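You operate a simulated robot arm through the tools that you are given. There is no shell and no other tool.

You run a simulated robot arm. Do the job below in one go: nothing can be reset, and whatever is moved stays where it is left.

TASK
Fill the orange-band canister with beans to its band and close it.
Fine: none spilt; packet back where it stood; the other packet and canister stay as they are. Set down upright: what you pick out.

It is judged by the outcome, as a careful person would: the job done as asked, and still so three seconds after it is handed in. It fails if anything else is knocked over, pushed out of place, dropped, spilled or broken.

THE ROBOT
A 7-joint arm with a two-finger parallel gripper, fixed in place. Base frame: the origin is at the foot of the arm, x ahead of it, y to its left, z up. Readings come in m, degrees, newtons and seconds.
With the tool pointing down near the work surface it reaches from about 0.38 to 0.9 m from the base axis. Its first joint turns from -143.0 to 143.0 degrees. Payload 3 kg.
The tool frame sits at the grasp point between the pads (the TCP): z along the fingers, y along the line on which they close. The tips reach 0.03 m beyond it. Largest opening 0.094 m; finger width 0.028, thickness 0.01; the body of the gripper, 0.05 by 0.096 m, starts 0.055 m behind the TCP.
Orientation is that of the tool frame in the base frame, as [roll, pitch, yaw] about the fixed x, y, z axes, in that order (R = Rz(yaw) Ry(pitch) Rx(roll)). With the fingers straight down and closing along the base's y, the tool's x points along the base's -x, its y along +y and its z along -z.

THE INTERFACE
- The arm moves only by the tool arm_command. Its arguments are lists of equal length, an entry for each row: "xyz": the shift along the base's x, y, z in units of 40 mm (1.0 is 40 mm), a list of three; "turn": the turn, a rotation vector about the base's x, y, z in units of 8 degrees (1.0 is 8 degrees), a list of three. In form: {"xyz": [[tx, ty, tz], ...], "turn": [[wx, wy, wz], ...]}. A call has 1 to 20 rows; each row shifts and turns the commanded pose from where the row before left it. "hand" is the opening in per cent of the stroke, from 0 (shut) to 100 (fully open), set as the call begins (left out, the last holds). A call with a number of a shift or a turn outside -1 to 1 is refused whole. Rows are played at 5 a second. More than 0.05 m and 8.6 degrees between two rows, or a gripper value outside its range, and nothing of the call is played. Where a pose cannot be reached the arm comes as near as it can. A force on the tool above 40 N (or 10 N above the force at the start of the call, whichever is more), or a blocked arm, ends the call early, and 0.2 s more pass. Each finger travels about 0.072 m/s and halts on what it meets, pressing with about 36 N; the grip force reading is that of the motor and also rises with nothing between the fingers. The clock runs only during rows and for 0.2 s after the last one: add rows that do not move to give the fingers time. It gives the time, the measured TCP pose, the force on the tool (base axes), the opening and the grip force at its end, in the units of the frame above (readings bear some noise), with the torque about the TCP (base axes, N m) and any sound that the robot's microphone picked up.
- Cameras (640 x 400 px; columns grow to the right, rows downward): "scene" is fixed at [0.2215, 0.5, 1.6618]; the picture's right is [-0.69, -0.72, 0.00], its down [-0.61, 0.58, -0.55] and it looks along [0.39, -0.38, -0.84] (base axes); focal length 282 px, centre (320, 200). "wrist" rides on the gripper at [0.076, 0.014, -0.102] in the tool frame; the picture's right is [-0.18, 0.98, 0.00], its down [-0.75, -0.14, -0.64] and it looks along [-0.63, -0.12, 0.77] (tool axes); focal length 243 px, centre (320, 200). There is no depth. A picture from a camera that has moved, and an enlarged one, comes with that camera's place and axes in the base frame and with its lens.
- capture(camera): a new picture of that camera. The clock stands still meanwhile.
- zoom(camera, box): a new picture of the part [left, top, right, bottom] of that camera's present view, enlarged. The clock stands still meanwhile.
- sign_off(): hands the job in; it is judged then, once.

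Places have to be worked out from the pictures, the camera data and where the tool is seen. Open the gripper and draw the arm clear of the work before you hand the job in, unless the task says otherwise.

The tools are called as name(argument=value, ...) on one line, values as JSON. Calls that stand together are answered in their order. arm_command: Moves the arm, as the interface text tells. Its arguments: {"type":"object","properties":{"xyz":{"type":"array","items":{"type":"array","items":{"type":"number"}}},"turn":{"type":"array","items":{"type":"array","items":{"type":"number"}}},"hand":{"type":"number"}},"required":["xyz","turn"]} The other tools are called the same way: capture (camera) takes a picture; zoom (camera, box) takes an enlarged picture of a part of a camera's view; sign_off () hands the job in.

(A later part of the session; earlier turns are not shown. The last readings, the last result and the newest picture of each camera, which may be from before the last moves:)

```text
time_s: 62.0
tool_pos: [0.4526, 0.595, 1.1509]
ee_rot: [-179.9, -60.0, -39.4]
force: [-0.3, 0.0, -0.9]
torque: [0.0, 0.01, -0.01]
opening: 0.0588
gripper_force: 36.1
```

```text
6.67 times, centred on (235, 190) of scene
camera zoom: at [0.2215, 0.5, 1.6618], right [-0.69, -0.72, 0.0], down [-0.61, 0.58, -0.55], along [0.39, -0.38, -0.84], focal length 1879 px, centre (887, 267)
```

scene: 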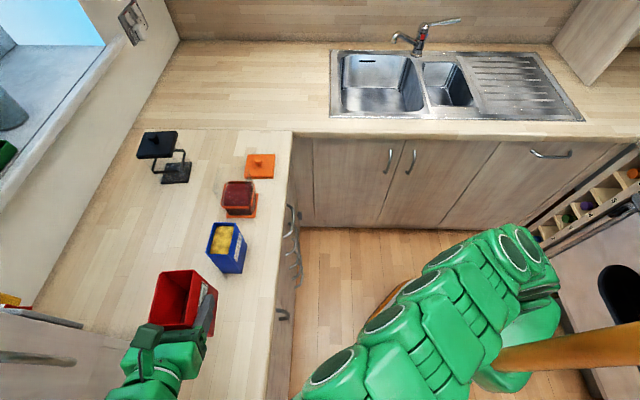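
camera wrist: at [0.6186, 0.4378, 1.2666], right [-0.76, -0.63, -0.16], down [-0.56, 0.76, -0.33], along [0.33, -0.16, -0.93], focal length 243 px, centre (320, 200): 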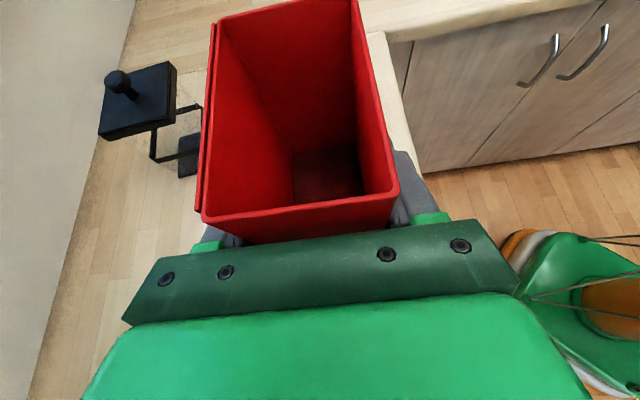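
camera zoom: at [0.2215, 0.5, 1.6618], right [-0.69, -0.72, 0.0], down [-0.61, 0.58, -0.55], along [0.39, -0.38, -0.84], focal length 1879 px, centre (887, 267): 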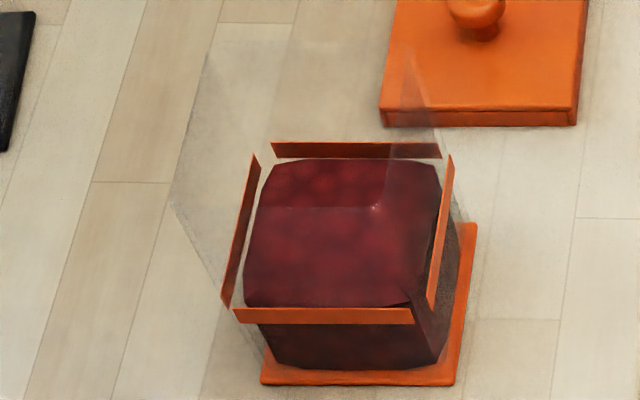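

The canister picture is now unobstructed: the beans lie level within the band on all sides and the counter is clean. I'll lower the packet over its old spot, stopping 20 mm above the counter to compare with the original picture.

arm_command(xyz=[[0, 0, -0.6], [0, 0, -0.6], [0, 0, -0.6], [0, 0, -0.6], [0, 0, -0.6], [0, 0, -0.6], [0, 0, 0]], turn=[[0, 0, 0], [0, 0, 0], [0, 0, 0], [0, 0, 0], [0, 0, 0], [0, 0, 0], [0, 0, 0]])

zoom(camera="scene", box=[140, 280, 260, 390])

arm_command(xyz=[[0, 0, 0]], turn=[[0, 0, 0]])

arm_command(xyz=[[0, 0, 0]], turn=[[0, 0, 0]])

```text
time_s: 63.6
tool_pos: [0.4541, 0.5949, 1.0059]
ee_rot: [-180.0, -60.0, -39.4]
force: [0.1, -0.6, -0.7]
torque: [0.02, 0.04, 0.02]
opening: 0.0588
gripper_force: 35.3
```

```text
3.64 times, centred on (200, 335) of scene
camera zoom: at [0.2215, 0.5, 1.6618], right [-0.69, -0.72, 0.0], down [-0.61, 0.58, -0.55], along [0.39, -0.38, -0.84], focal length 1025 px, centre (756, -291)
```

zoom: 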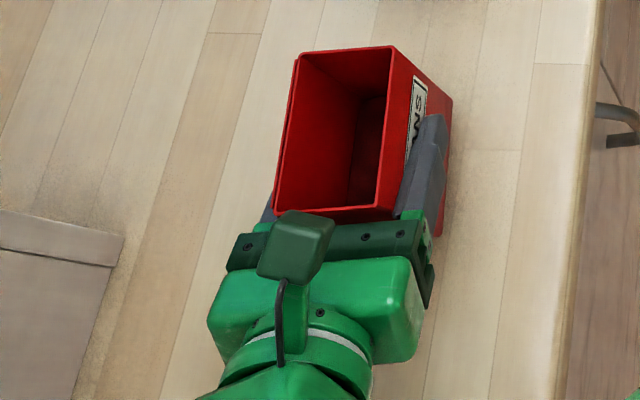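

```text
time_s: 64.0
tool_pos: [0.4548, 0.5941, 1.0052]
ee_rot: [180.0, -60.0, -39.4]
force: [-0.5, 0.8, -1.4]
torque: [0.01, -0.01, 0.0]
opening: 0.0587
gripper_force: 35.7
```

```text
time_s: 64.4
tool_pos: [0.4545, 0.5936, 1.0045]
ee_rot: [180.0, -60.0, -39.3]
force: [-0.5, 0.4, -1.5]
torque: [0.01, 0.02, 0.02]
opening: 0.0591
gripper_force: 36.5
```

The picture matches the one taken just after lift-off, so the packet is over its spot. I'll shift about 2.5 mm to undo the small slide from when the fingers closed, then lower it to just above the counter.

arm_command(xyz=[[-0.067, -0.014, 0], [0, 0, -0.2], [0, 0, -0.2], [0, 0, -0.06], [0, 0, 0]], turn=[[0, 0, 0], [0, 0, 0], [0, 0, 0], [0, 0, 0], [0, 0, 0]])

zoom(camera="scene", box=[140, 280, 260, 390])

```text
time_s: 65.6
tool_pos: [0.4509, 0.5953, 0.989]
ee_rot: [180.0, -60.0, -39.2]
force: [-0.2, -0.7, -0.1]
torque: [0.0, 0.04, 0.01]
opening: 0.0585
gripper_force: 35.8
```

```text
3.64 times, centred on (200, 335) of scene
camera zoom: at [0.2215, 0.5, 1.6618], right [-0.69, -0.72, 0.0], down [-0.61, 0.58, -0.55], along [0.39, -0.38, -0.84], focal length 1025 px, centre (756, -291)
```

zoom: 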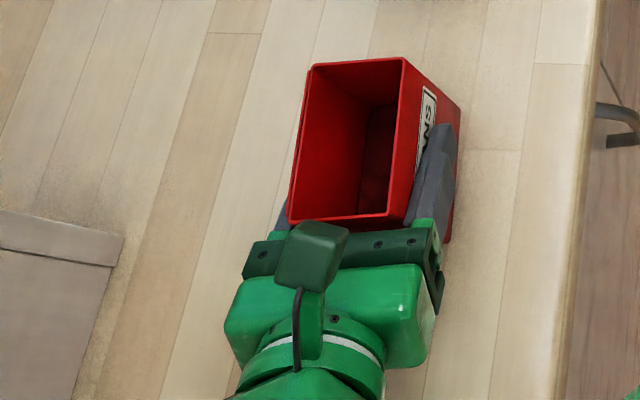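

The packet is about 2 mm above the counter and reads a couple of millimetres too far back. I'll nudge it 2 mm forward, then lower in 1 mm steps to contact.

arm_command(xyz=[[0.035, -0.035, 0], [0, 0, -0.025], [0, 0, 0]], turn=[[0, 0, 0], [0, 0, 0], [0, 0, 0]])

arm_command(xyz=[[0, 0, -0.025], [0, 0, 0]], turn=[[0, 0, 0], [0, 0, 0]])

zoom(camera="scene", box=[140, 280, 260, 390])

zoom(camera="scene", box=[170, 210, 290, 360])

```text
time_s: 66.4
tool_pos: [0.4535, 0.5919, 0.9866]
ee_rot: [180.0, -60.1, -39.3]
force: [-0.1, 0.2, -1.4]
torque: [0.04, -0.02, 0.0]
opening: 0.0586
gripper_force: 36.2
```

```text
time_s: 67.0
tool_pos: [0.4524, 0.5935, 0.9867]
ee_rot: [-179.9, -60.0, -39.4]
force: [-1.7, 1.8, 12.3]
torque: [-0.16, 0.23, -0.03]
opening: 0.0587
gripper_force: 35.9
```

```text
3.64 times, centred on (200, 335) of scene
camera zoom: at [0.2215, 0.5, 1.6618], right [-0.69, -0.72, 0.0], down [-0.61, 0.58, -0.55], along [0.39, -0.38, -0.84], focal length 1025 px, centre (756, -291)
```

zoom: 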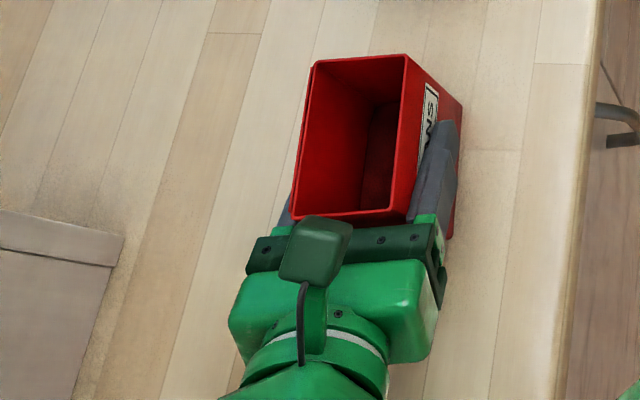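

```text
2.67 times, centred on (230, 285) of scene
camera zoom: at [0.2215, 0.5, 1.6618], right [-0.69, -0.72, 0.0], down [-0.61, 0.58, -0.55], along [0.39, -0.38, -0.84], focal length 752 px, centre (560, -27)
```

zoom: 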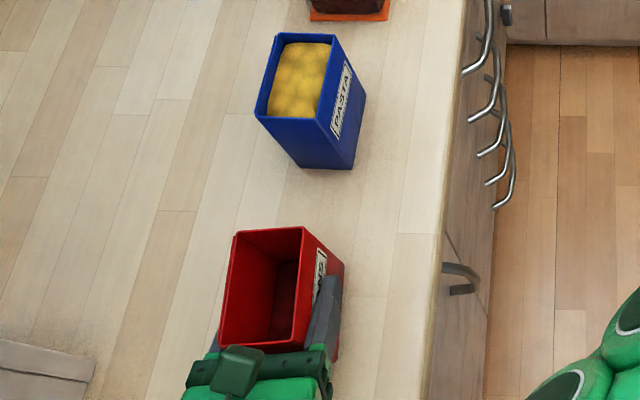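

The packet has touched down (12 N), and in the enlarged view its corners match the starting picture to within 1–2 px. I'll ease the pressure and open the fingers.

arm_command(xyz=[[0, 0, 0.015], [0, 0, 0]], turn=[[0, 0, 0], [0, 0, 0]])

arm_command(xyz=[[0, 0, 0], [0, 0, 0], [0, 0, 0], [0, 0, 0]], turn=[[0, 0, 0], [0, 0, 0], [0, 0, 0], [0, 0, 0]], hand=100)

capture(camera="wrist")

zoom(camera="scene", box=[170, 210, 290, 360])

```text
time_s: 67.6
tool_pos: [0.4532, 0.5931, 0.9859]
ee_rot: [-180.0, -60.0, -39.3]
force: [-0.3, 4.5, 9.0]
torque: [0.09, -0.11, 0.09]
opening: 0.0587
gripper_force: 36.1
```

```text
time_s: 68.6
tool_pos: [0.4518, 0.5935, 0.9862]
ee_rot: [180.0, -60.0, -39.3]
force: [-0.4, 0.7, 0.8]
torque: [-0.01, 0.03, 0.0]
opening: 0.0941
gripper_force: 0.1
```

```text
taken
camera wrist: at [0.405, 0.6139, 1.1031], right [-0.69, -0.7, -0.16], down [-0.63, 0.7, -0.33], along [0.34, -0.13, -0.93], focal length 243 px, centre (320, 200)
```

wrist: 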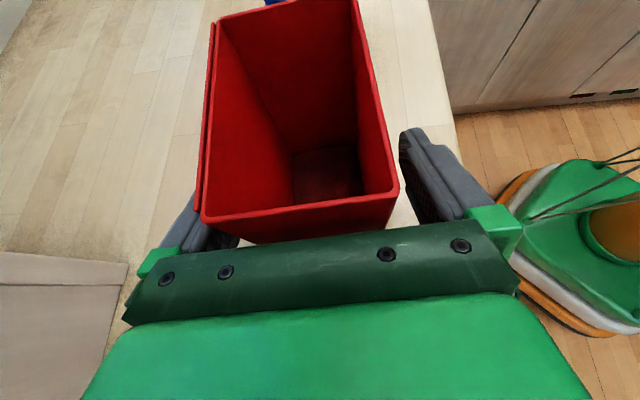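

```text
2.67 times, centred on (230, 285) of scene
camera zoom: at [0.2215, 0.5, 1.6618], right [-0.69, -0.72, 0.0], down [-0.61, 0.58, -0.55], along [0.39, -0.38, -0.84], focal length 752 px, centre (560, -27)
```

zoom: 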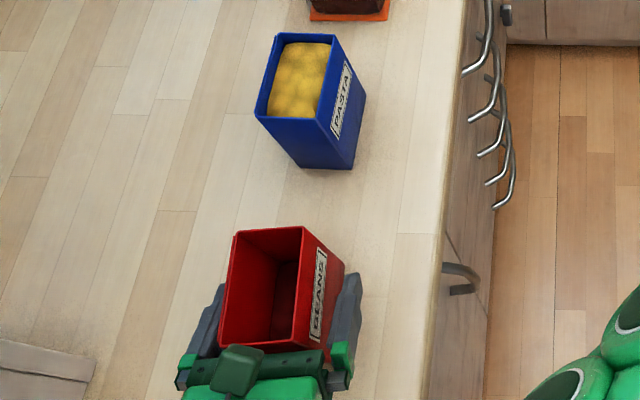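

The packet stands upright where it was. I'll back the open fingers off, up and away from it.

arm_command(xyz=[[-0.193, 0.158, 0.417], [-0.193, 0.158, 0.417], [-0.193, 0.158, 0.417], [0, 0, 0.7], [0, 0, 0.7], [0, 0, 0.7], [0, 0, 0]], turn=[[0, 0, 0], [0, 0, 0], [0, 0, 0], [0, 0, 0], [0, 0, 0], [0, 0, 0], [0, 0, 0]])

capture(camera="scene")

zoom(camera="scene", box=[170, 210, 290, 360])

```text
time_s: 70.2
tool_pos: [0.4298, 0.6115, 1.1213]
ee_rot: [-179.9, -60.1, -39.3]
force: [-0.2, -0.1, 0.2]
torque: [0.05, 0.02, 0.0]
opening: 0.0942
gripper_force: 0.0
```

```text
taken
```

scene: 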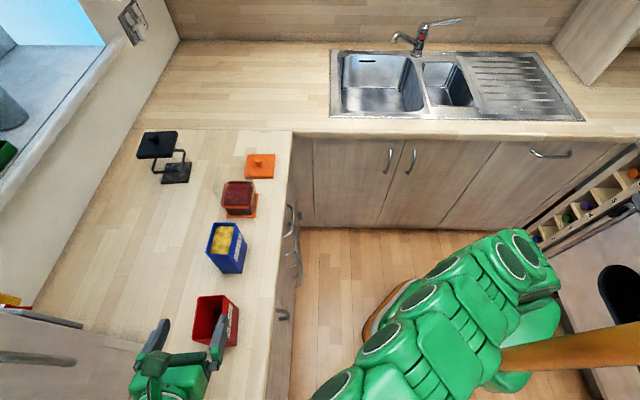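

```text
2.67 times, centred on (230, 285) of scene
camera zoom: at [0.2215, 0.5, 1.6618], right [-0.69, -0.72, 0.0], down [-0.61, 0.58, -0.55], along [0.39, -0.38, -0.84], focal length 752 px, centre (560, -27)
```

zoom: 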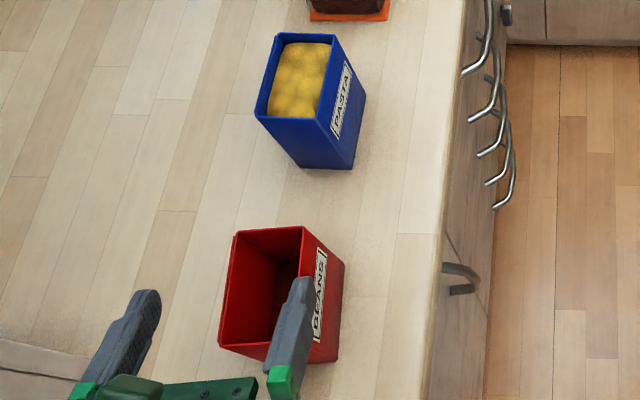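

The packet's outline matches the original picture. I'll bring the tool back to vertical, and turn it to face outward while moving in front of the canister.

arm_command(xyz=[[-0.265, -0.265, 0.12], [-0.265, -0.265, 0.12], [-0.265, -0.265, 0.12], [-0.265, -0.265, 0.12], [-0.265, -0.265, 0.12], [-0.265, -0.265, 0.12], [-0.265, -0.265, 0.12], [-0.265, -0.265, 0.12], [0, 0, 0]], turn=[[0.594, 0.725, 0], [0.594, 0.725, 0], [0.594, 0.725, 0], [0.594, 0.725, 0], [0.594, 0.725, 0], [0.594, 0.725, 0], [0.594, 0.725, 0], [0.594, 0.725, 0], [0, 0, 0]])

arm_command(xyz=[[0.582, -0.582, 0], [0.582, -0.582, 0], [0.582, -0.582, 0], [0.582, -0.582, 0], [0.582, -0.582, 0], [0.582, -0.582, 0], [0.582, -0.582, 0], [0.582, -0.582, 0], [0.582, -0.582, 0], [0.582, -0.582, 0], [0.582, -0.582, 0], [0.582, -0.582, 0], [0, 0, 0]], turn=[[0, 0, -0.996], [0, 0, -0.996], [0, 0, -0.996], [0, 0, -0.996], [0, 0, -0.996], [0, 0, -0.996], [0, 0, -0.996], [0, 0, -0.996], [0, 0, -0.996], [0, 0, -0.996], [0, 0, -0.996], [0, 0, -0.996], [0, 0, 0]])

capture(camera="wrist")

capture(camera="scene")

```text
time_s: 72.2
tool_pos: [0.3438, 0.5258, 1.1575]
ee_rot: [-180.0, 0.1, -39.3]
force: [0.0, 0.1, -0.2]
torque: [0.01, -0.01, -0.01]
opening: 0.094
gripper_force: 0.1
```

```text
time_s: 75.0
tool_pos: [0.6271, 0.2482, 1.1603]
ee_rot: [-180.0, -0.1, -135.1]
force: [0.1, 0.2, 1.0]
torque: [0.02, -0.03, 0.02]
opening: 0.0942
gripper_force: 0.1
```

```text
taken
camera wrist: at [0.5631, 0.2049, 1.262], right [-0.56, 0.83, 0.0], down [0.63, 0.43, 0.64], along [0.53, 0.36, -0.77], focal length 243 px, centre (320, 200)
```

wrist: 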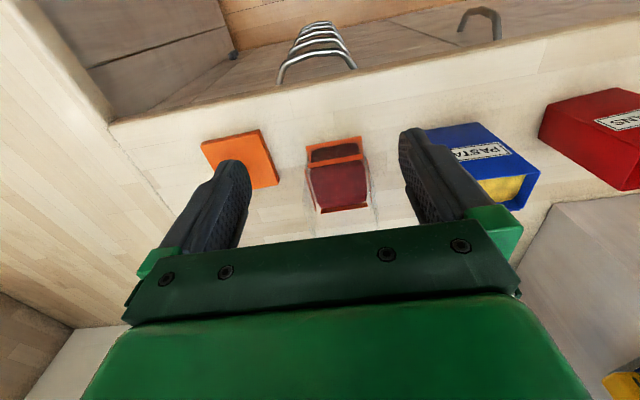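

```text
taken
```

scene: 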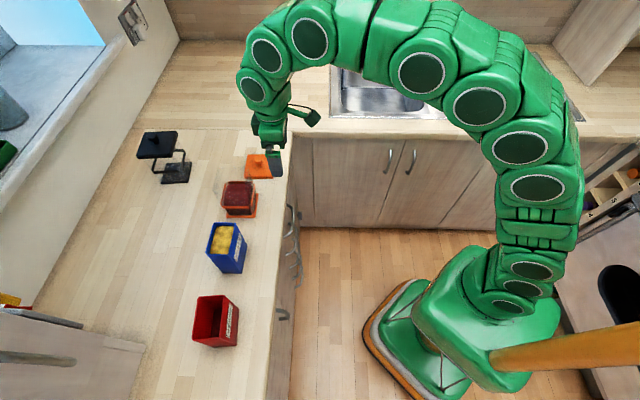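

All items are in place. For a side-on check of the fill level through the clear wall, I'll tilt the wrist outward 40° and lower it in front of the canister.

arm_command(xyz=[[-0.07, -0.07, -0.8], [-0.07, -0.07, -0.8], [-0.07, -0.07, -0.8], [-0.07, -0.07, -0.8], [-0.07, -0.07, -0.8], [0, 0, 0]], turn=[[0.7071, -0.7071, 0], [0.7071, -0.7071, 0], [0.7071, -0.7071, 0], [0.7071, -0.7071, 0], [0.7071, -0.7071, 0], [0, 0, 0]])

capture(camera="wrist")

zoom(camera="wrist", box=[250, 120, 400, 240])

```text
time_s: 76.4
tool_pos: [0.6108, 0.2337, 1.0009]
ee_rot: [-179.9, 40.2, -134.9]
force: [0.1, -0.1, 0.6]
torque: [-0.02, 0.01, 0.02]
opening: 0.0939
gripper_force: 0.2
```

```text
taken
camera wrist: at [0.5143, 0.1558, 1.0293], right [-0.6, 0.79, 0.12], down [0.21, 0.02, 0.98], along [0.77, 0.61, -0.18], focal length 243 px, centre (320, 200)
```

wrist: 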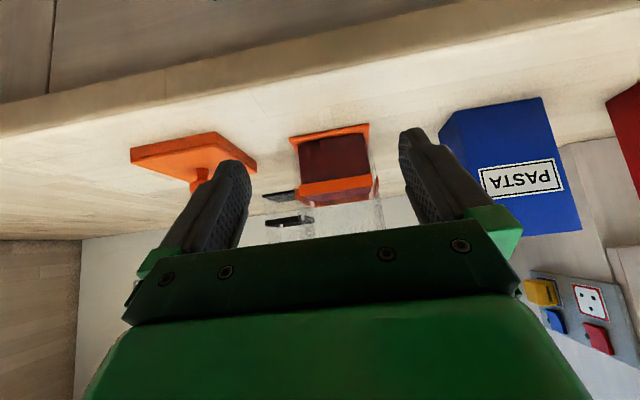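

```text
3.33 times, centred on (325, 180) of wrist
camera zoom: at [0.5143, 0.1558, 1.0293], right [-0.6, 0.79, 0.12], down [0.21, 0.02, 0.98], along [0.77, 0.61, -0.18], focal length 809 px, centre (303, 267)
```

zoom: 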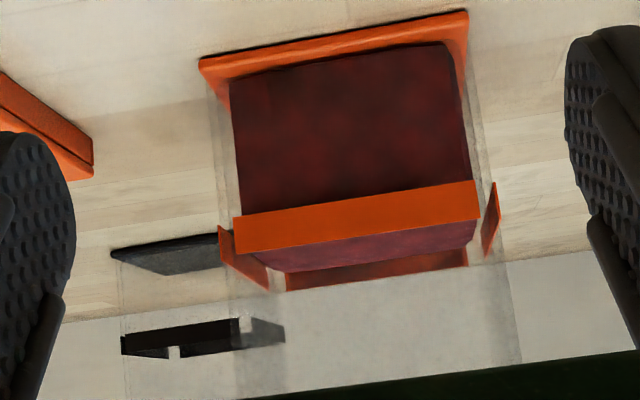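

Seen side-on, the bean surface lies within the orange band: it is hidden behind the front strip, and roughly the top half of the back strip shows above it. The fill is right, so I'll straighten the wrist and go over to the lid.

arm_command(xyz=[[0.07, 0.07, 0.8], [0.07, 0.07, 0.8], [0.07, 0.07, 0.8], [0.07, 0.07, 0.8], [0.07, 0.07, 0.8], [0.661, -0.661, -0.35], [0.661, -0.661, -0.35], [0.661, -0.661, -0.35], [0.661, -0.661, -0.35], [0.634, 0.634, -0.4], [0.634, 0.634, -0.4], [0.634, 0.634, -0.4], [0, 0, 0]], turn=[[-0.7071, 0.7071, 0], [-0.7071, 0.7071, 0], [-0.7071, 0.7071, 0], [-0.7071, 0.7071, 0], [-0.7071, 0.7071, 0], [0, 0, 0], [0, 0, 0], [0, 0, 0], [0, 0, 0], [0, 0, 0], [0, 0, 0], [0, 0, 0], [0, 0, 0]])

capture(camera="wrist")

zoom(camera="scene", box=[210, 110, 310, 225])

```text
time_s: 79.2
tool_pos: [0.8058, 0.2176, 1.055]
ee_rot: [179.9, 0.0, -134.9]
force: [0.4, -0.8, -0.4]
torque: [0.0, 0.05, -0.03]
opening: 0.094
gripper_force: 0.1
```

```text
taken
camera wrist: at [0.7424, 0.1745, 1.1565], right [-0.57, 0.82, 0.0], down [0.63, 0.43, 0.64], along [0.53, 0.36, -0.77], focal length 243 px, centre (320, 200)
```

wrist: 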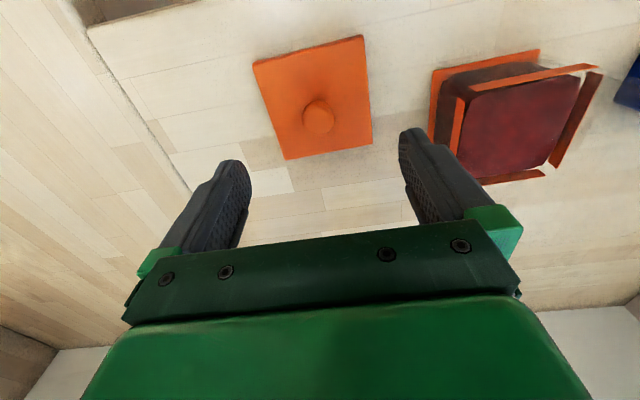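

```text
3.48 times, centred on (260, 168) of scene
camera zoom: at [0.2215, 0.5, 1.6618], right [-0.69, -0.72, 0.0], down [-0.61, 0.58, -0.55], along [0.39, -0.38, -0.84], focal length 981 px, centre (529, 313)
```

zoom: 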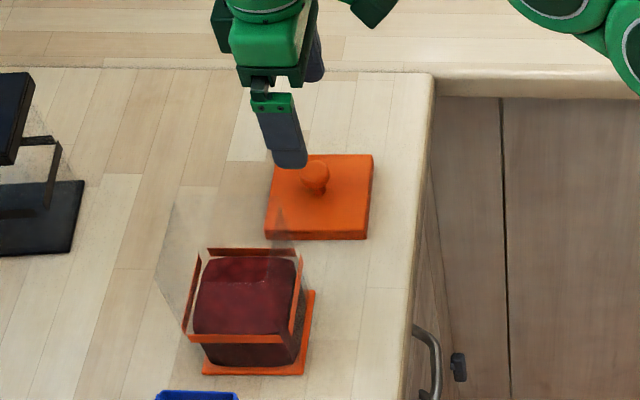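

The knob is seen at about (0.8096, 0.2185), 3–4 mm from the tool axis. I'll centre on it and lower the open fingers around it.

arm_command(xyz=[[0.09, 0.025, 0], [0, 0, -0.7], [0, 0, -0.7], [0, 0, -0.6], [0, 0, -0.28], [0, 0, 0]], turn=[[0, 0, 0], [0, 0, 0], [0, 0, 0], [0, 0, 0], [0, 0, 0], [0, 0, 0]])

capture(camera="wrist")

zoom(camera="scene", box=[210, 110, 310, 225])

```text
time_s: 80.6
tool_pos: [0.8097, 0.2175, 0.9652]
ee_rot: [-180.0, 0.0, -134.9]
force: [-0.2, -0.2, 0.2]
torque: [-0.01, -0.01, 0.02]
opening: 0.094
gripper_force: 0.0
```

```text
taken
camera wrist: at [0.7468, 0.1741, 1.0663], right [-0.57, 0.82, 0.0], down [0.63, 0.43, 0.64], along [0.53, 0.36, -0.77], focal length 243 px, centre (320, 200)
```

wrist: 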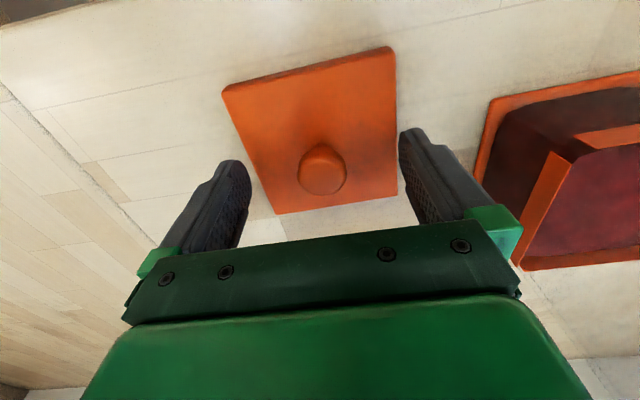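

```text
3.48 times, centred on (260, 168) of scene
camera zoom: at [0.2215, 0.5, 1.6618], right [-0.69, -0.72, 0.0], down [-0.61, 0.58, -0.55], along [0.39, -0.38, -0.84], focal length 981 px, centre (529, 313)
```

zoom: 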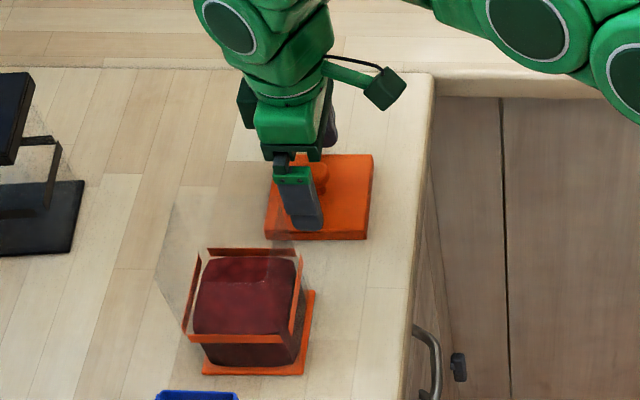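

The fingers straddle the knob with about 1.5 mm offset along the closing axis. I'll correct that and close on it.

arm_command(xyz=[[-0.025, 0.025, -0.04], [0, 0, 0]], turn=[[0, 0, 0], [0, 0, 0]])

arm_command(xyz=[[0, 0, 0], [0, 0, 0], [0, 0, 0], [0, 0, 0], [0, 0, 0]], turn=[[0, 0, 0], [0, 0, 0], [0, 0, 0], [0, 0, 0], [0, 0, 0]], hand=0)

capture(camera="wrist")

```text
time_s: 81.2
tool_pos: [0.8087, 0.2198, 0.9637]
ee_rot: [-180.0, 0.1, -135.0]
force: [0.3, -0.2, 0.2]
torque: [0.01, 0.0, -0.01]
opening: 0.094
gripper_force: 0.1
```

```text
time_s: 82.4
tool_pos: [0.8097, 0.2176, 0.9637]
ee_rot: [179.9, 0.0, -135.1]
force: [0.2, -0.3, 0.4]
torque: [0.02, -0.01, 0.0]
opening: 0.0254
gripper_force: 36.1
```

```text
taken
camera wrist: at [0.7459, 0.1755, 1.0647], right [-0.57, 0.82, 0.0], down [0.63, 0.43, 0.64], along [0.53, 0.36, -0.77], focal length 243 px, centre (320, 200)
```

wrist: 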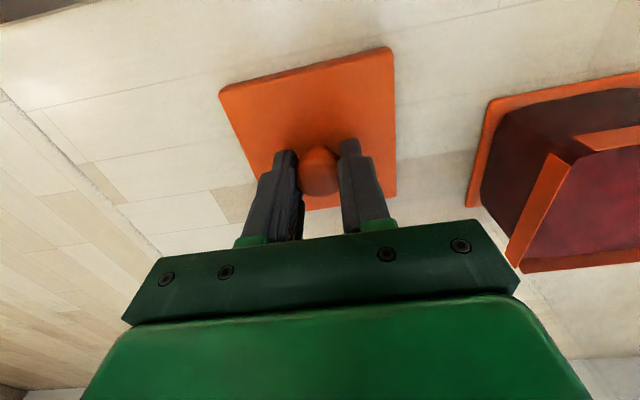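

The knob is gripped (25 mm opening, 36 N). I'll lift the lid, retrace the earlier path back toward myself and up to clear the rim, and check it hangs level.

arm_command(xyz=[[0, 0, 0.3], [0, 0, 0.5], [-0.25, -0.25, 0.3], [-0.25, -0.25, 0.3], [0, 0, 0.7], [0, 0, 0.7], [0, 0, 0.7], [0, 0, 0.7], [0, 0, 0.15], [0, 0, 0]], turn=[[0, 0, 0], [0, 0, 0], [0, 0, 0], [0, 0, 0], [0, 0, 0], [0, 0, 0], [0, 0, 0], [0, 0, 0], [0, 0, 0], [0, 0, 0]])

capture(camera="wrist")

zoom(camera="scene", box=[200, 100, 310, 225])

```text
time_s: 84.6
tool_pos: [0.7885, 0.1981, 1.1372]
ee_rot: [180.0, 0.0, -134.9]
force: [-1.2, -0.9, 0.2]
torque: [0.01, -0.06, 0.02]
opening: 0.0256
gripper_force: 35.7
```

```text
taken
camera wrist: at [0.7251, 0.1544, 1.2386], right [-0.57, 0.82, 0.0], down [0.63, 0.43, 0.64], along [0.53, 0.36, -0.77], focal length 243 px, centre (320, 200)
```

wrist: 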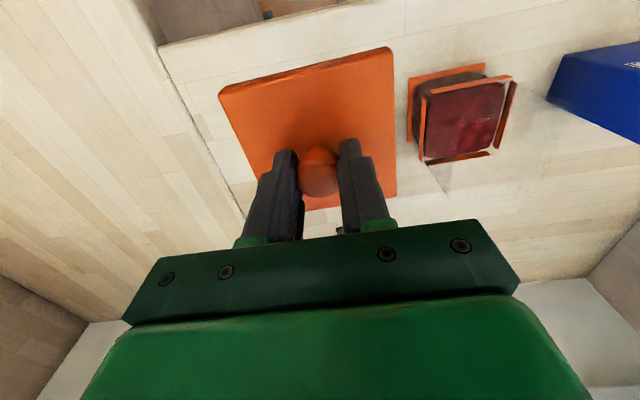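

```text
3.20 times, centred on (255, 162) of scene
camera zoom: at [0.2215, 0.5, 1.6618], right [-0.69, -0.72, 0.0], down [-0.61, 0.58, -0.55], along [0.39, -0.38, -0.84], focal length 902 px, centre (528, 320)
```

zoom: 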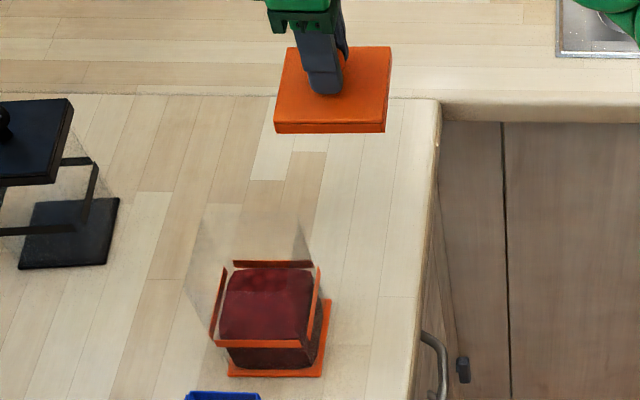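

The lid is held level, with its underside about 3 cm above the rim height. I'll move it across and then out over the canister.

arm_command(xyz=[[-0.541, 0.541, 0], [-0.541, 0.541, 0], [-0.541, 0.541, 0], [-0.541, 0.541, 0], [-0.541, 0.541, 0], [0.37, 0.37, 0], [0.37, 0.37, 0], [0.37, 0.37, 0], [0, 0, 0], [0, 0, 0]], turn=[[0, 0, 0], [0, 0, 0], [0, 0, 0], [0, 0, 0], [0, 0, 0], [0, 0, 0], [0, 0, 0], [0, 0, 0], [0, 0, 0], [0, 0, 0]])

arm_command(xyz=[[0, 0, 0]], turn=[[0, 0, 0]])

arm_command(xyz=[[0, 0, 0]], turn=[[0, 0, 0]])

arm_command(xyz=[[0, 0, 0]], turn=[[0, 0, 0]])

capture(camera="wrist")

zoom(camera="scene", box=[190, 140, 290, 225])

```text
time_s: 86.8
tool_pos: [0.7263, 0.3529, 1.1371]
ee_rot: [180.0, 0.1, -135.0]
force: [0.2, 0.0, -0.7]
torque: [-0.01, -0.04, -0.01]
opening: 0.0257
gripper_force: 35.8
```

```text
time_s: 87.2
tool_pos: [0.7256, 0.352, 1.1357]
ee_rot: [180.0, 0.0, -134.9]
force: [-0.4, 0.1, -0.3]
torque: [-0.03, -0.01, -0.04]
opening: 0.026
gripper_force: 35.8
```

```text
time_s: 87.6
tool_pos: [0.7255, 0.3512, 1.1367]
ee_rot: [-179.9, 0.0, -135.1]
force: [-0.4, 1.0, -0.9]
torque: [0.0, 0.01, -0.01]
opening: 0.0256
gripper_force: 36.2
```

```text
time_s: 88.0
tool_pos: [0.7269, 0.3528, 1.1357]
ee_rot: [180.0, 0.1, -134.9]
force: [-0.3, 0.7, -0.3]
torque: [0.0, 0.02, 0.02]
opening: 0.0256
gripper_force: 35.7
```

```text
taken
camera wrist: at [0.6625, 0.3085, 1.2387], right [-0.57, 0.82, 0.0], down [0.63, 0.43, 0.64], along [0.53, 0.36, -0.77], focal length 243 px, centre (320, 200)
```

wrist: 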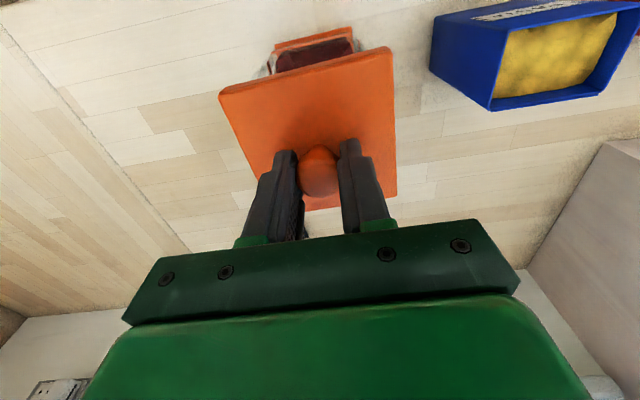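

```text
4.71 times, centred on (240, 182) of scene
camera zoom: at [0.2215, 0.5, 1.6618], right [-0.69, -0.72, 0.0], down [-0.61, 0.58, -0.55], along [0.39, -0.38, -0.84], focal length 1327 px, centre (696, 282)
```

zoom: 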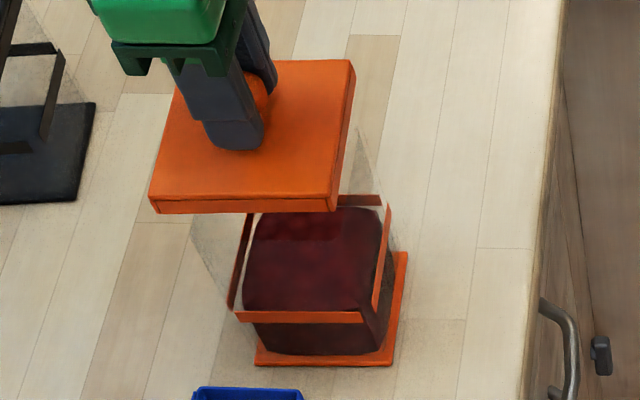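

Averaged readings put the lid at (0.7261, 0.3522), within 1 mm of where it was lifted off, and its outline matches the earlier picture. I'll lower it toward the rim in stages.

arm_command(xyz=[[-0.01, -0.01, -0.3], [0, 0, -0.3], [0, 0, -0.15], [0, 0, -0.1], [0, 0, 0]], turn=[[0, 0, 0], [0, 0, 0], [0, 0, 0], [0, 0, 0], [0, 0, 0]])

zoom(camera="scene", box=[190, 140, 290, 225])

capture(camera="wrist")

```text
time_s: 89.2
tool_pos: [0.7248, 0.3513, 1.1031]
ee_rot: [-180.0, -0.1, -135.0]
force: [0.0, 0.7, 0.1]
torque: [0.01, 0.01, -0.02]
opening: 0.026
gripper_force: 36.0
```

```text
4.71 times, centred on (240, 182) of scene
camera zoom: at [0.2215, 0.5, 1.6618], right [-0.69, -0.72, 0.0], down [-0.61, 0.58, -0.55], along [0.39, -0.38, -0.84], focal length 1327 px, centre (696, 282)
```

zoom: 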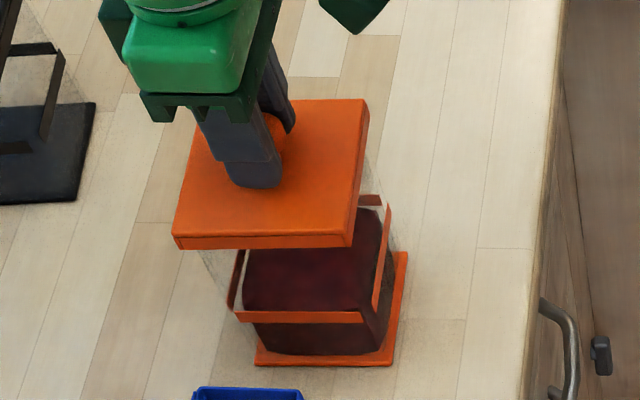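

```text
taken
camera wrist: at [0.6621, 0.3077, 1.2047], right [-0.57, 0.82, 0.0], down [0.63, 0.43, 0.64], along [0.53, 0.36, -0.77], focal length 243 px, centre (320, 200)
```

wrist: 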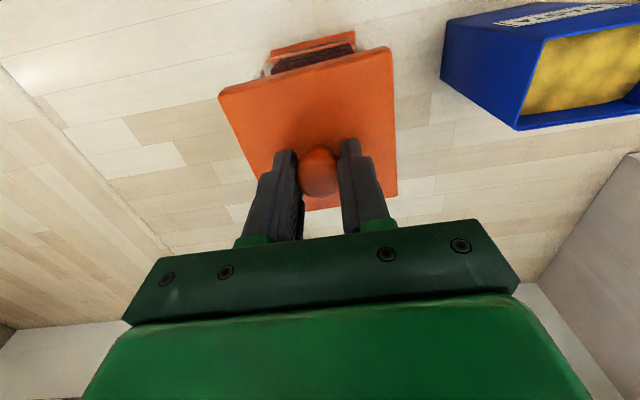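

No contact yet at z=1.103, with the seated height expected near 1.092. I'll lower 4 mm at a time, watching the force.

arm_command(xyz=[[0, 0, -0.1], [0, 0, 0]], turn=[[0, 0, 0], [0, 0, 0]])

arm_command(xyz=[[0, 0, -0.075], [0, 0, 0]], turn=[[0, 0, 0], [0, 0, 0]])

zoom(camera="scene", box=[190, 140, 290, 225])

```text
time_s: 89.8
tool_pos: [0.7243, 0.3511, 1.0974]
ee_rot: [180.0, -0.3, -134.9]
force: [-1.6, 0.4, -0.9]
torque: [0.04, 0.06, -0.06]
opening: 0.0259
gripper_force: 35.8
```

```text
time_s: 90.4
tool_pos: [0.7253, 0.3509, 1.0946]
ee_rot: [179.9, -0.2, -135.0]
force: [-1.5, -0.3, -0.3]
torque: [0.03, 0.05, -0.04]
opening: 0.0257
gripper_force: 36.3
```

```text
4.71 times, centred on (240, 182) of scene
camera zoom: at [0.2215, 0.5, 1.6618], right [-0.69, -0.72, 0.0], down [-0.61, 0.58, -0.55], along [0.39, -0.38, -0.84], focal length 1327 px, centre (696, 282)
```

zoom: 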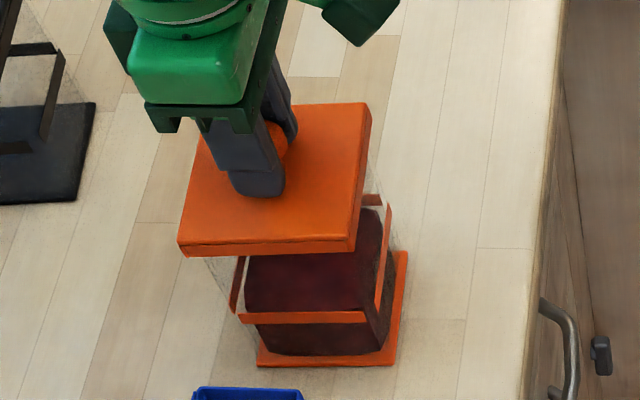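

The lid's plug has entered the rim with only slight side force. I'll press down in small steps until it snaps.

arm_command(xyz=[[0, 0, -0.05], [0, 0, 0]], turn=[[0, 0, 0], [0, 0, 0]])

arm_command(xyz=[[0, 0, -0.03], [0, 0, 0]], turn=[[0, 0, 0], [0, 0, 0]])

```text
time_s: 91.0
tool_pos: [0.7246, 0.352, 1.0933]
ee_rot: [180.0, 0.0, -135.0]
force: [-0.6, -0.5, -0.2]
torque: [0.03, 0.02, -0.01]
opening: 0.0258
gripper_force: 36.2
```

```text
time_s: 91.6
tool_pos: [0.726, 0.3521, 1.0911]
ee_rot: [180.0, 0.0, -134.8]
force: [-0.8, 0.4, -1.2]
torque: [0.05, 0.0, -0.06]
opening: 0.0257
gripper_force: 36.0
```

There is no resistance yet at z=1.091. I'll continue in 1.2 mm steps.

arm_command(xyz=[[0, 0, -0.03], [0, 0, 0]], turn=[[0, 0, 0], [0, 0, 0]])

arm_command(xyz=[[0, 0, -0.03], [0, 0, 0]], turn=[[0, 0, 0], [0, 0, 0]])

```text
time_s: 92.2
tool_pos: [0.7254, 0.3522, 1.0903]
ee_rot: [180.0, 0.0, -134.9]
force: [2.3, 0.1, 5.5]
torque: [0.44, -0.03, -0.11]
opening: 0.0258
gripper_force: 35.9
```

```text
time_s: 92.8
tool_pos: [0.7257, 0.3515, 1.0892]
ee_rot: [-179.9, 0.0, -135.0]
force: [0.7, 0.0, 12.6]
torque: [0.37, -0.39, -0.03]
opening: 0.0253
gripper_force: 36.0
```

Resistance has begun: 12.6 N at z=1.089. I'll press further in 1 mm steps, staying below the force limit, listening for the snap.

arm_command(xyz=[[0, 0, -0.025], [0, 0, 0]], turn=[[0, 0, 0], [0, 0, 0]])

zoom(camera="scene", box=[190, 140, 290, 225])

```text
time_s: 93.4
tool_pos: [0.7257, 0.351, 1.0897]
ee_rot: [179.9, 0.1, -135.0]
force: [5.2, -2.0, 17.3]
torque: [0.55, -0.68, -0.08]
opening: 0.0258
gripper_force: 35.8
```

```text
4.71 times, centred on (240, 182) of scene
camera zoom: at [0.2215, 0.5, 1.6618], right [-0.69, -0.72, 0.0], down [-0.61, 0.58, -0.55], along [0.39, -0.38, -0.84], focal length 1327 px, centre (696, 282)
```

zoom: 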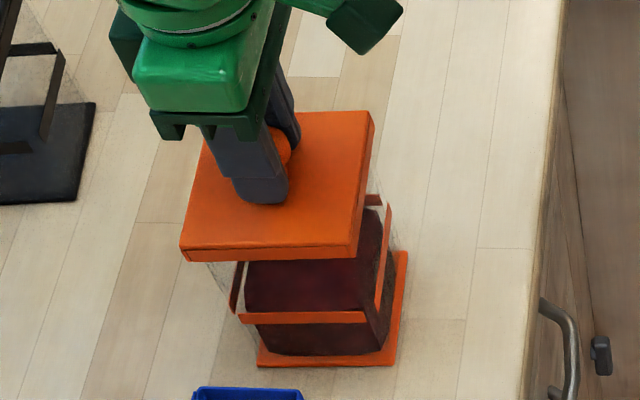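

The lid looks nearly seated, and 17 N is felt mainly at its far edge. I'll keep pressing in small steps until the snap.

arm_command(xyz=[[0, 0, -0.025], [0, 0, 0]], turn=[[0, 0, 0], [0, 0, 0]])

arm_command(xyz=[[0, 0, -0.02], [0, 0, 0]], turn=[[0, 0, 0], [0, 0, 0]])

```text
time_s: 94.0
tool_pos: [0.7239, 0.3515, 1.088]
ee_rot: [-179.9, -0.1, -135.0]
force: [-1.5, -5.4, 22.9]
torque: [0.27, -0.31, -0.04]
opening: 0.026
gripper_force: 35.9
heard: snap
```

```text
time_s: 94.6
tool_pos: [0.7228, 0.3508, 1.0869]
ee_rot: [180.0, 0.0, -135.0]
force: [-3.7, -8.2, 25.3]
torque: [-0.02, -0.03, -0.06]
opening: 0.0259
gripper_force: 36.2
```

Snap heard, and the load is now centred, so the lid is closed. I'll ease the pressing force off before opening the fingers.

arm_command(xyz=[[0, 0, 0.04], [0, 0, 0]], turn=[[0, 0, 0], [0, 0, 0]])

arm_command(xyz=[[0, 0, 0.025], [0, 0, 0]], turn=[[0, 0, 0], [0, 0, 0]])

zoom(camera="scene", box=[190, 140, 290, 225])

```text
time_s: 95.2
tool_pos: [0.7247, 0.3515, 1.0873]
ee_rot: [180.0, -0.1, -134.9]
force: [0.7, -1.7, 1.1]
torque: [-0.02, -0.17, -0.08]
opening: 0.0258
gripper_force: 35.5
```

```text
time_s: 95.8
tool_pos: [0.7246, 0.3521, 1.0891]
ee_rot: [-180.0, 0.0, -134.8]
force: [-1.6, -1.2, -0.5]
torque: [-0.01, 0.05, -0.01]
opening: 0.0257
gripper_force: 35.8
heard: snap
```

```text
4.71 times, centred on (240, 182) of scene
camera zoom: at [0.2215, 0.5, 1.6618], right [-0.69, -0.72, 0.0], down [-0.61, 0.58, -0.55], along [0.39, -0.38, -0.84], focal length 1327 px, centre (696, 282)
```

zoom: 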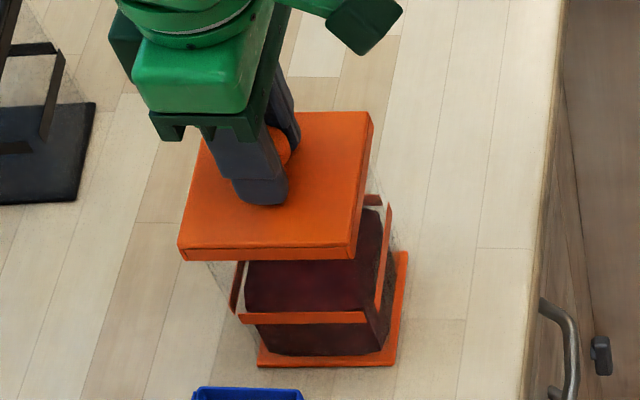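

Easing off the last millimetre unsnapped it again, so the release has to happen with the lid still pressed down. I'll press back until it snaps.

arm_command(xyz=[[0, 0, -0.03], [0, 0, -0.03], [0, 0, 0]], turn=[[0, 0, 0], [0, 0, 0], [0, 0, 0]])

```text
time_s: 96.6
tool_pos: [0.7241, 0.3511, 1.0863]
ee_rot: [179.9, -0.1, -135.0]
force: [1.1, -1.1, 4.3]
torque: [0.23, -0.04, -0.05]
opening: 0.0256
gripper_force: 36.5
```

No snap yet, at 4 N. I'll press on in small steps.

arm_command(xyz=[[0, 0, -0.025], [0, 0, 0]], turn=[[0, 0, 0], [0, 0, 0]])

arm_command(xyz=[[0, 0, -0.02], [0, 0, 0]], turn=[[0, 0, 0], [0, 0, 0]])

```text
time_s: 97.2
tool_pos: [0.7239, 0.3527, 1.0868]
ee_rot: [-179.9, 0.1, -135.0]
force: [-1.8, -2.3, 24.0]
torque: [-0.14, 0.16, -0.04]
opening: 0.0255
gripper_force: 36.3
```

```text
time_s: 97.8
tool_pos: [0.7247, 0.3513, 1.0858]
ee_rot: [180.0, 0.1, -135.0]
force: [2.9, -1.9, 27.3]
torque: [-0.02, -0.1, -0.07]
opening: 0.0259
gripper_force: 36.3
```

Now 27 N but no second snap heard, so I'm not sure it has re-latched. I'll press a little harder while staying under 40 N.

arm_command(xyz=[[0, 0, -0.015], [0, 0, 0]], turn=[[0, 0, 0], [0, 0, 0]])

zoom(camera="scene", box=[205, 155, 265, 215])

capture(camera="wrist")

```text
time_s: 98.4
tool_pos: [0.7252, 0.3517, 1.0855]
ee_rot: [-180.0, 0.1, -134.9]
force: [4.9, 3.0, 28.6]
torque: [0.15, -0.17, -0.06]
opening: 0.0258
gripper_force: 36.2
```

```text
6.67 times, centred on (235, 185) of scene
camera zoom: at [0.2215, 0.5, 1.6618], right [-0.69, -0.72, 0.0], down [-0.61, 0.58, -0.55], along [0.39, -0.38, -0.84], focal length 1879 px, centre (887, 300)
```

zoom: 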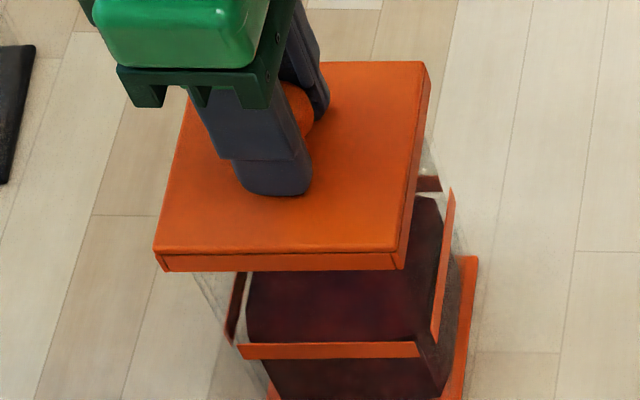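

```text
taken
camera wrist: at [0.6612, 0.3079, 1.1867], right [-0.57, 0.82, 0.0], down [0.63, 0.43, 0.64], along [0.53, 0.36, -0.77], focal length 243 px, centre (320, 200)
```

wrist: 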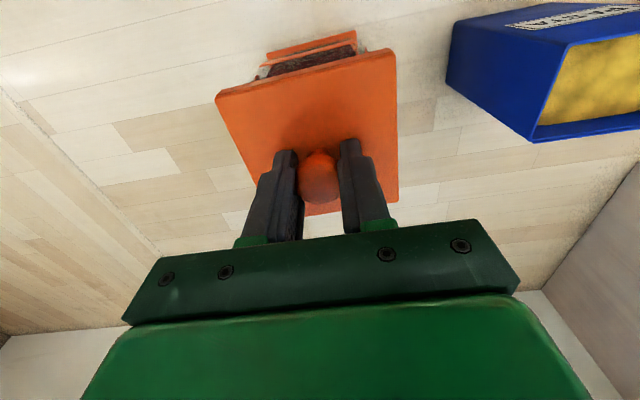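

The fingers have slid a little down the knob, and their tips are now at the lid's original closed height, about 1.0555. I'll ease to a light press without pulling up, and open the fingers there.

arm_command(xyz=[[0, 0, 0.03], [0, 0, 0]], turn=[[0, 0, 0], [0, 0, 0]])

```text
time_s: 99.0
tool_pos: [0.7244, 0.3515, 1.084]
ee_rot: [179.9, -0.1, -135.0]
force: [0.1, 2.8, 8.5]
torque: [0.33, -0.3, 0.0]
opening: 0.0256
gripper_force: 36.0
```

There's a light 8 N press remaining. I'll open the fingers now, without lifting.

arm_command(xyz=[[0, 0, 0], [0, 0, 0], [0, 0, 0]], turn=[[0, 0, 0], [0, 0, 0], [0, 0, 0]], hand=60)

zoom(camera="scene", box=[205, 155, 265, 215])

```text
time_s: 99.8
tool_pos: [0.7244, 0.3516, 1.0855]
ee_rot: [179.9, 0.0, -135.0]
force: [0.1, 0.7, -0.2]
torque: [0.0, 0.0, 0.03]
opening: 0.0566
gripper_force: 0.0
heard: snap
```

```text
6.67 times, centred on (235, 185) of scene
camera zoom: at [0.2215, 0.5, 1.6618], right [-0.69, -0.72, 0.0], down [-0.61, 0.58, -0.55], along [0.39, -0.38, -0.84], focal length 1879 px, centre (887, 300)
```

zoom: 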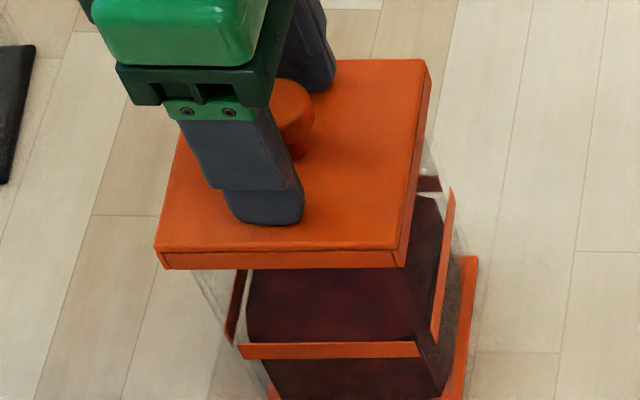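

A snap was heard as the fingers opened, so I can't tell from the sound alone whether it is latched. To be sure, I'll rise, close the empty fingers and press straight down on the knob top, which can't pull the lid up afterwards.

arm_command(xyz=[[0, 0, 0.6], [0, 0, 0.6], [0, 0, 0]], turn=[[0, 0, 0], [0, 0, 0], [0, 0, 0]])

arm_command(xyz=[[0, 0, 0], [0, 0, 0], [0, 0, 0], [0, 0, 0]], turn=[[0, 0, 0], [0, 0, 0], [0, 0, 0], [0, 0, 0]], hand=0)

capture(camera="wrist")

zoom(camera="scene", box=[190, 140, 290, 225])

```text
time_s: 100.6
tool_pos: [0.7238, 0.3508, 1.1348]
ee_rot: [-180.0, 0.0, -135.0]
force: [-0.7, -0.2, 0.5]
torque: [-0.02, -0.02, -0.02]
opening: 0.0568
gripper_force: 0.1
```

```text
time_s: 101.6
tool_pos: [0.7238, 0.351, 1.1351]
ee_rot: [-180.0, 0.0, -134.9]
force: [-0.5, -0.1, 0.2]
torque: [-0.02, 0.0, 0.01]
opening: 0.0
gripper_force: 33.2
```

```text
taken
camera wrist: at [0.6604, 0.3072, 1.2364], right [-0.57, 0.82, 0.0], down [0.63, 0.43, 0.64], along [0.53, 0.36, -0.77], focal length 243 px, centre (320, 200)
```

wrist: 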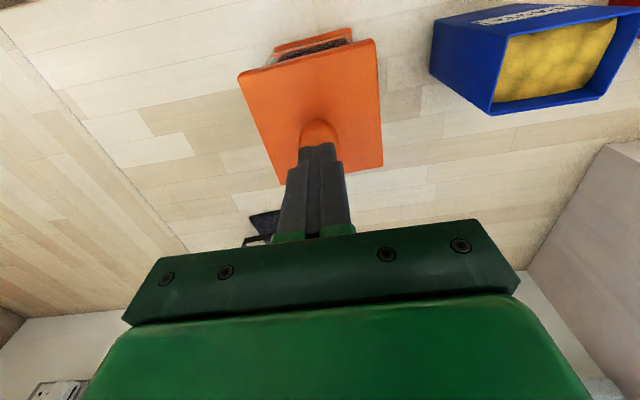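

```text
4.71 times, centred on (240, 182) of scene
camera zoom: at [0.2215, 0.5, 1.6618], right [-0.69, -0.72, 0.0], down [-0.61, 0.58, -0.55], along [0.39, -0.38, -0.84], focal length 1327 px, centre (696, 282)
```

zoom: 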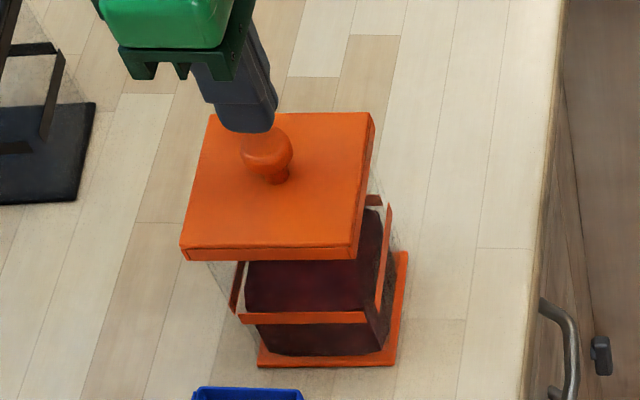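

The lid's outline now matches the original closed picture to about 1–2 px. I'll press gently on the knob top with the closed fingertips to confirm it is fully latched.

arm_command(xyz=[[0.035, 0.01, 0], [0, 0, -0.2], [0, 0, -0.1], [0, 0, 0]], turn=[[0, 0, 0], [0, 0, 0], [0, 0, 0], [0, 0, 0]])

arm_command(xyz=[[0, 0, -0.05], [0, 0, -0.05], [0, 0, 0]], turn=[[0, 0, 0], [0, 0, 0], [0, 0, 0]])

```text
time_s: 102.6
tool_pos: [0.7264, 0.3519, 1.1214]
ee_rot: [-179.9, -0.2, -134.9]
force: [-0.4, 0.6, -0.3]
torque: [0.0, -0.01, 0.0]
opening: 0.0001
gripper_force: 33.1
```

```text
time_s: 103.4
tool_pos: [0.7261, 0.3512, 1.1181]
ee_rot: [180.0, 0.0, -134.9]
force: [1.0, 0.7, 0.5]
torque: [-0.02, -0.02, -0.01]
opening: 0.0
gripper_force: 33.3
```

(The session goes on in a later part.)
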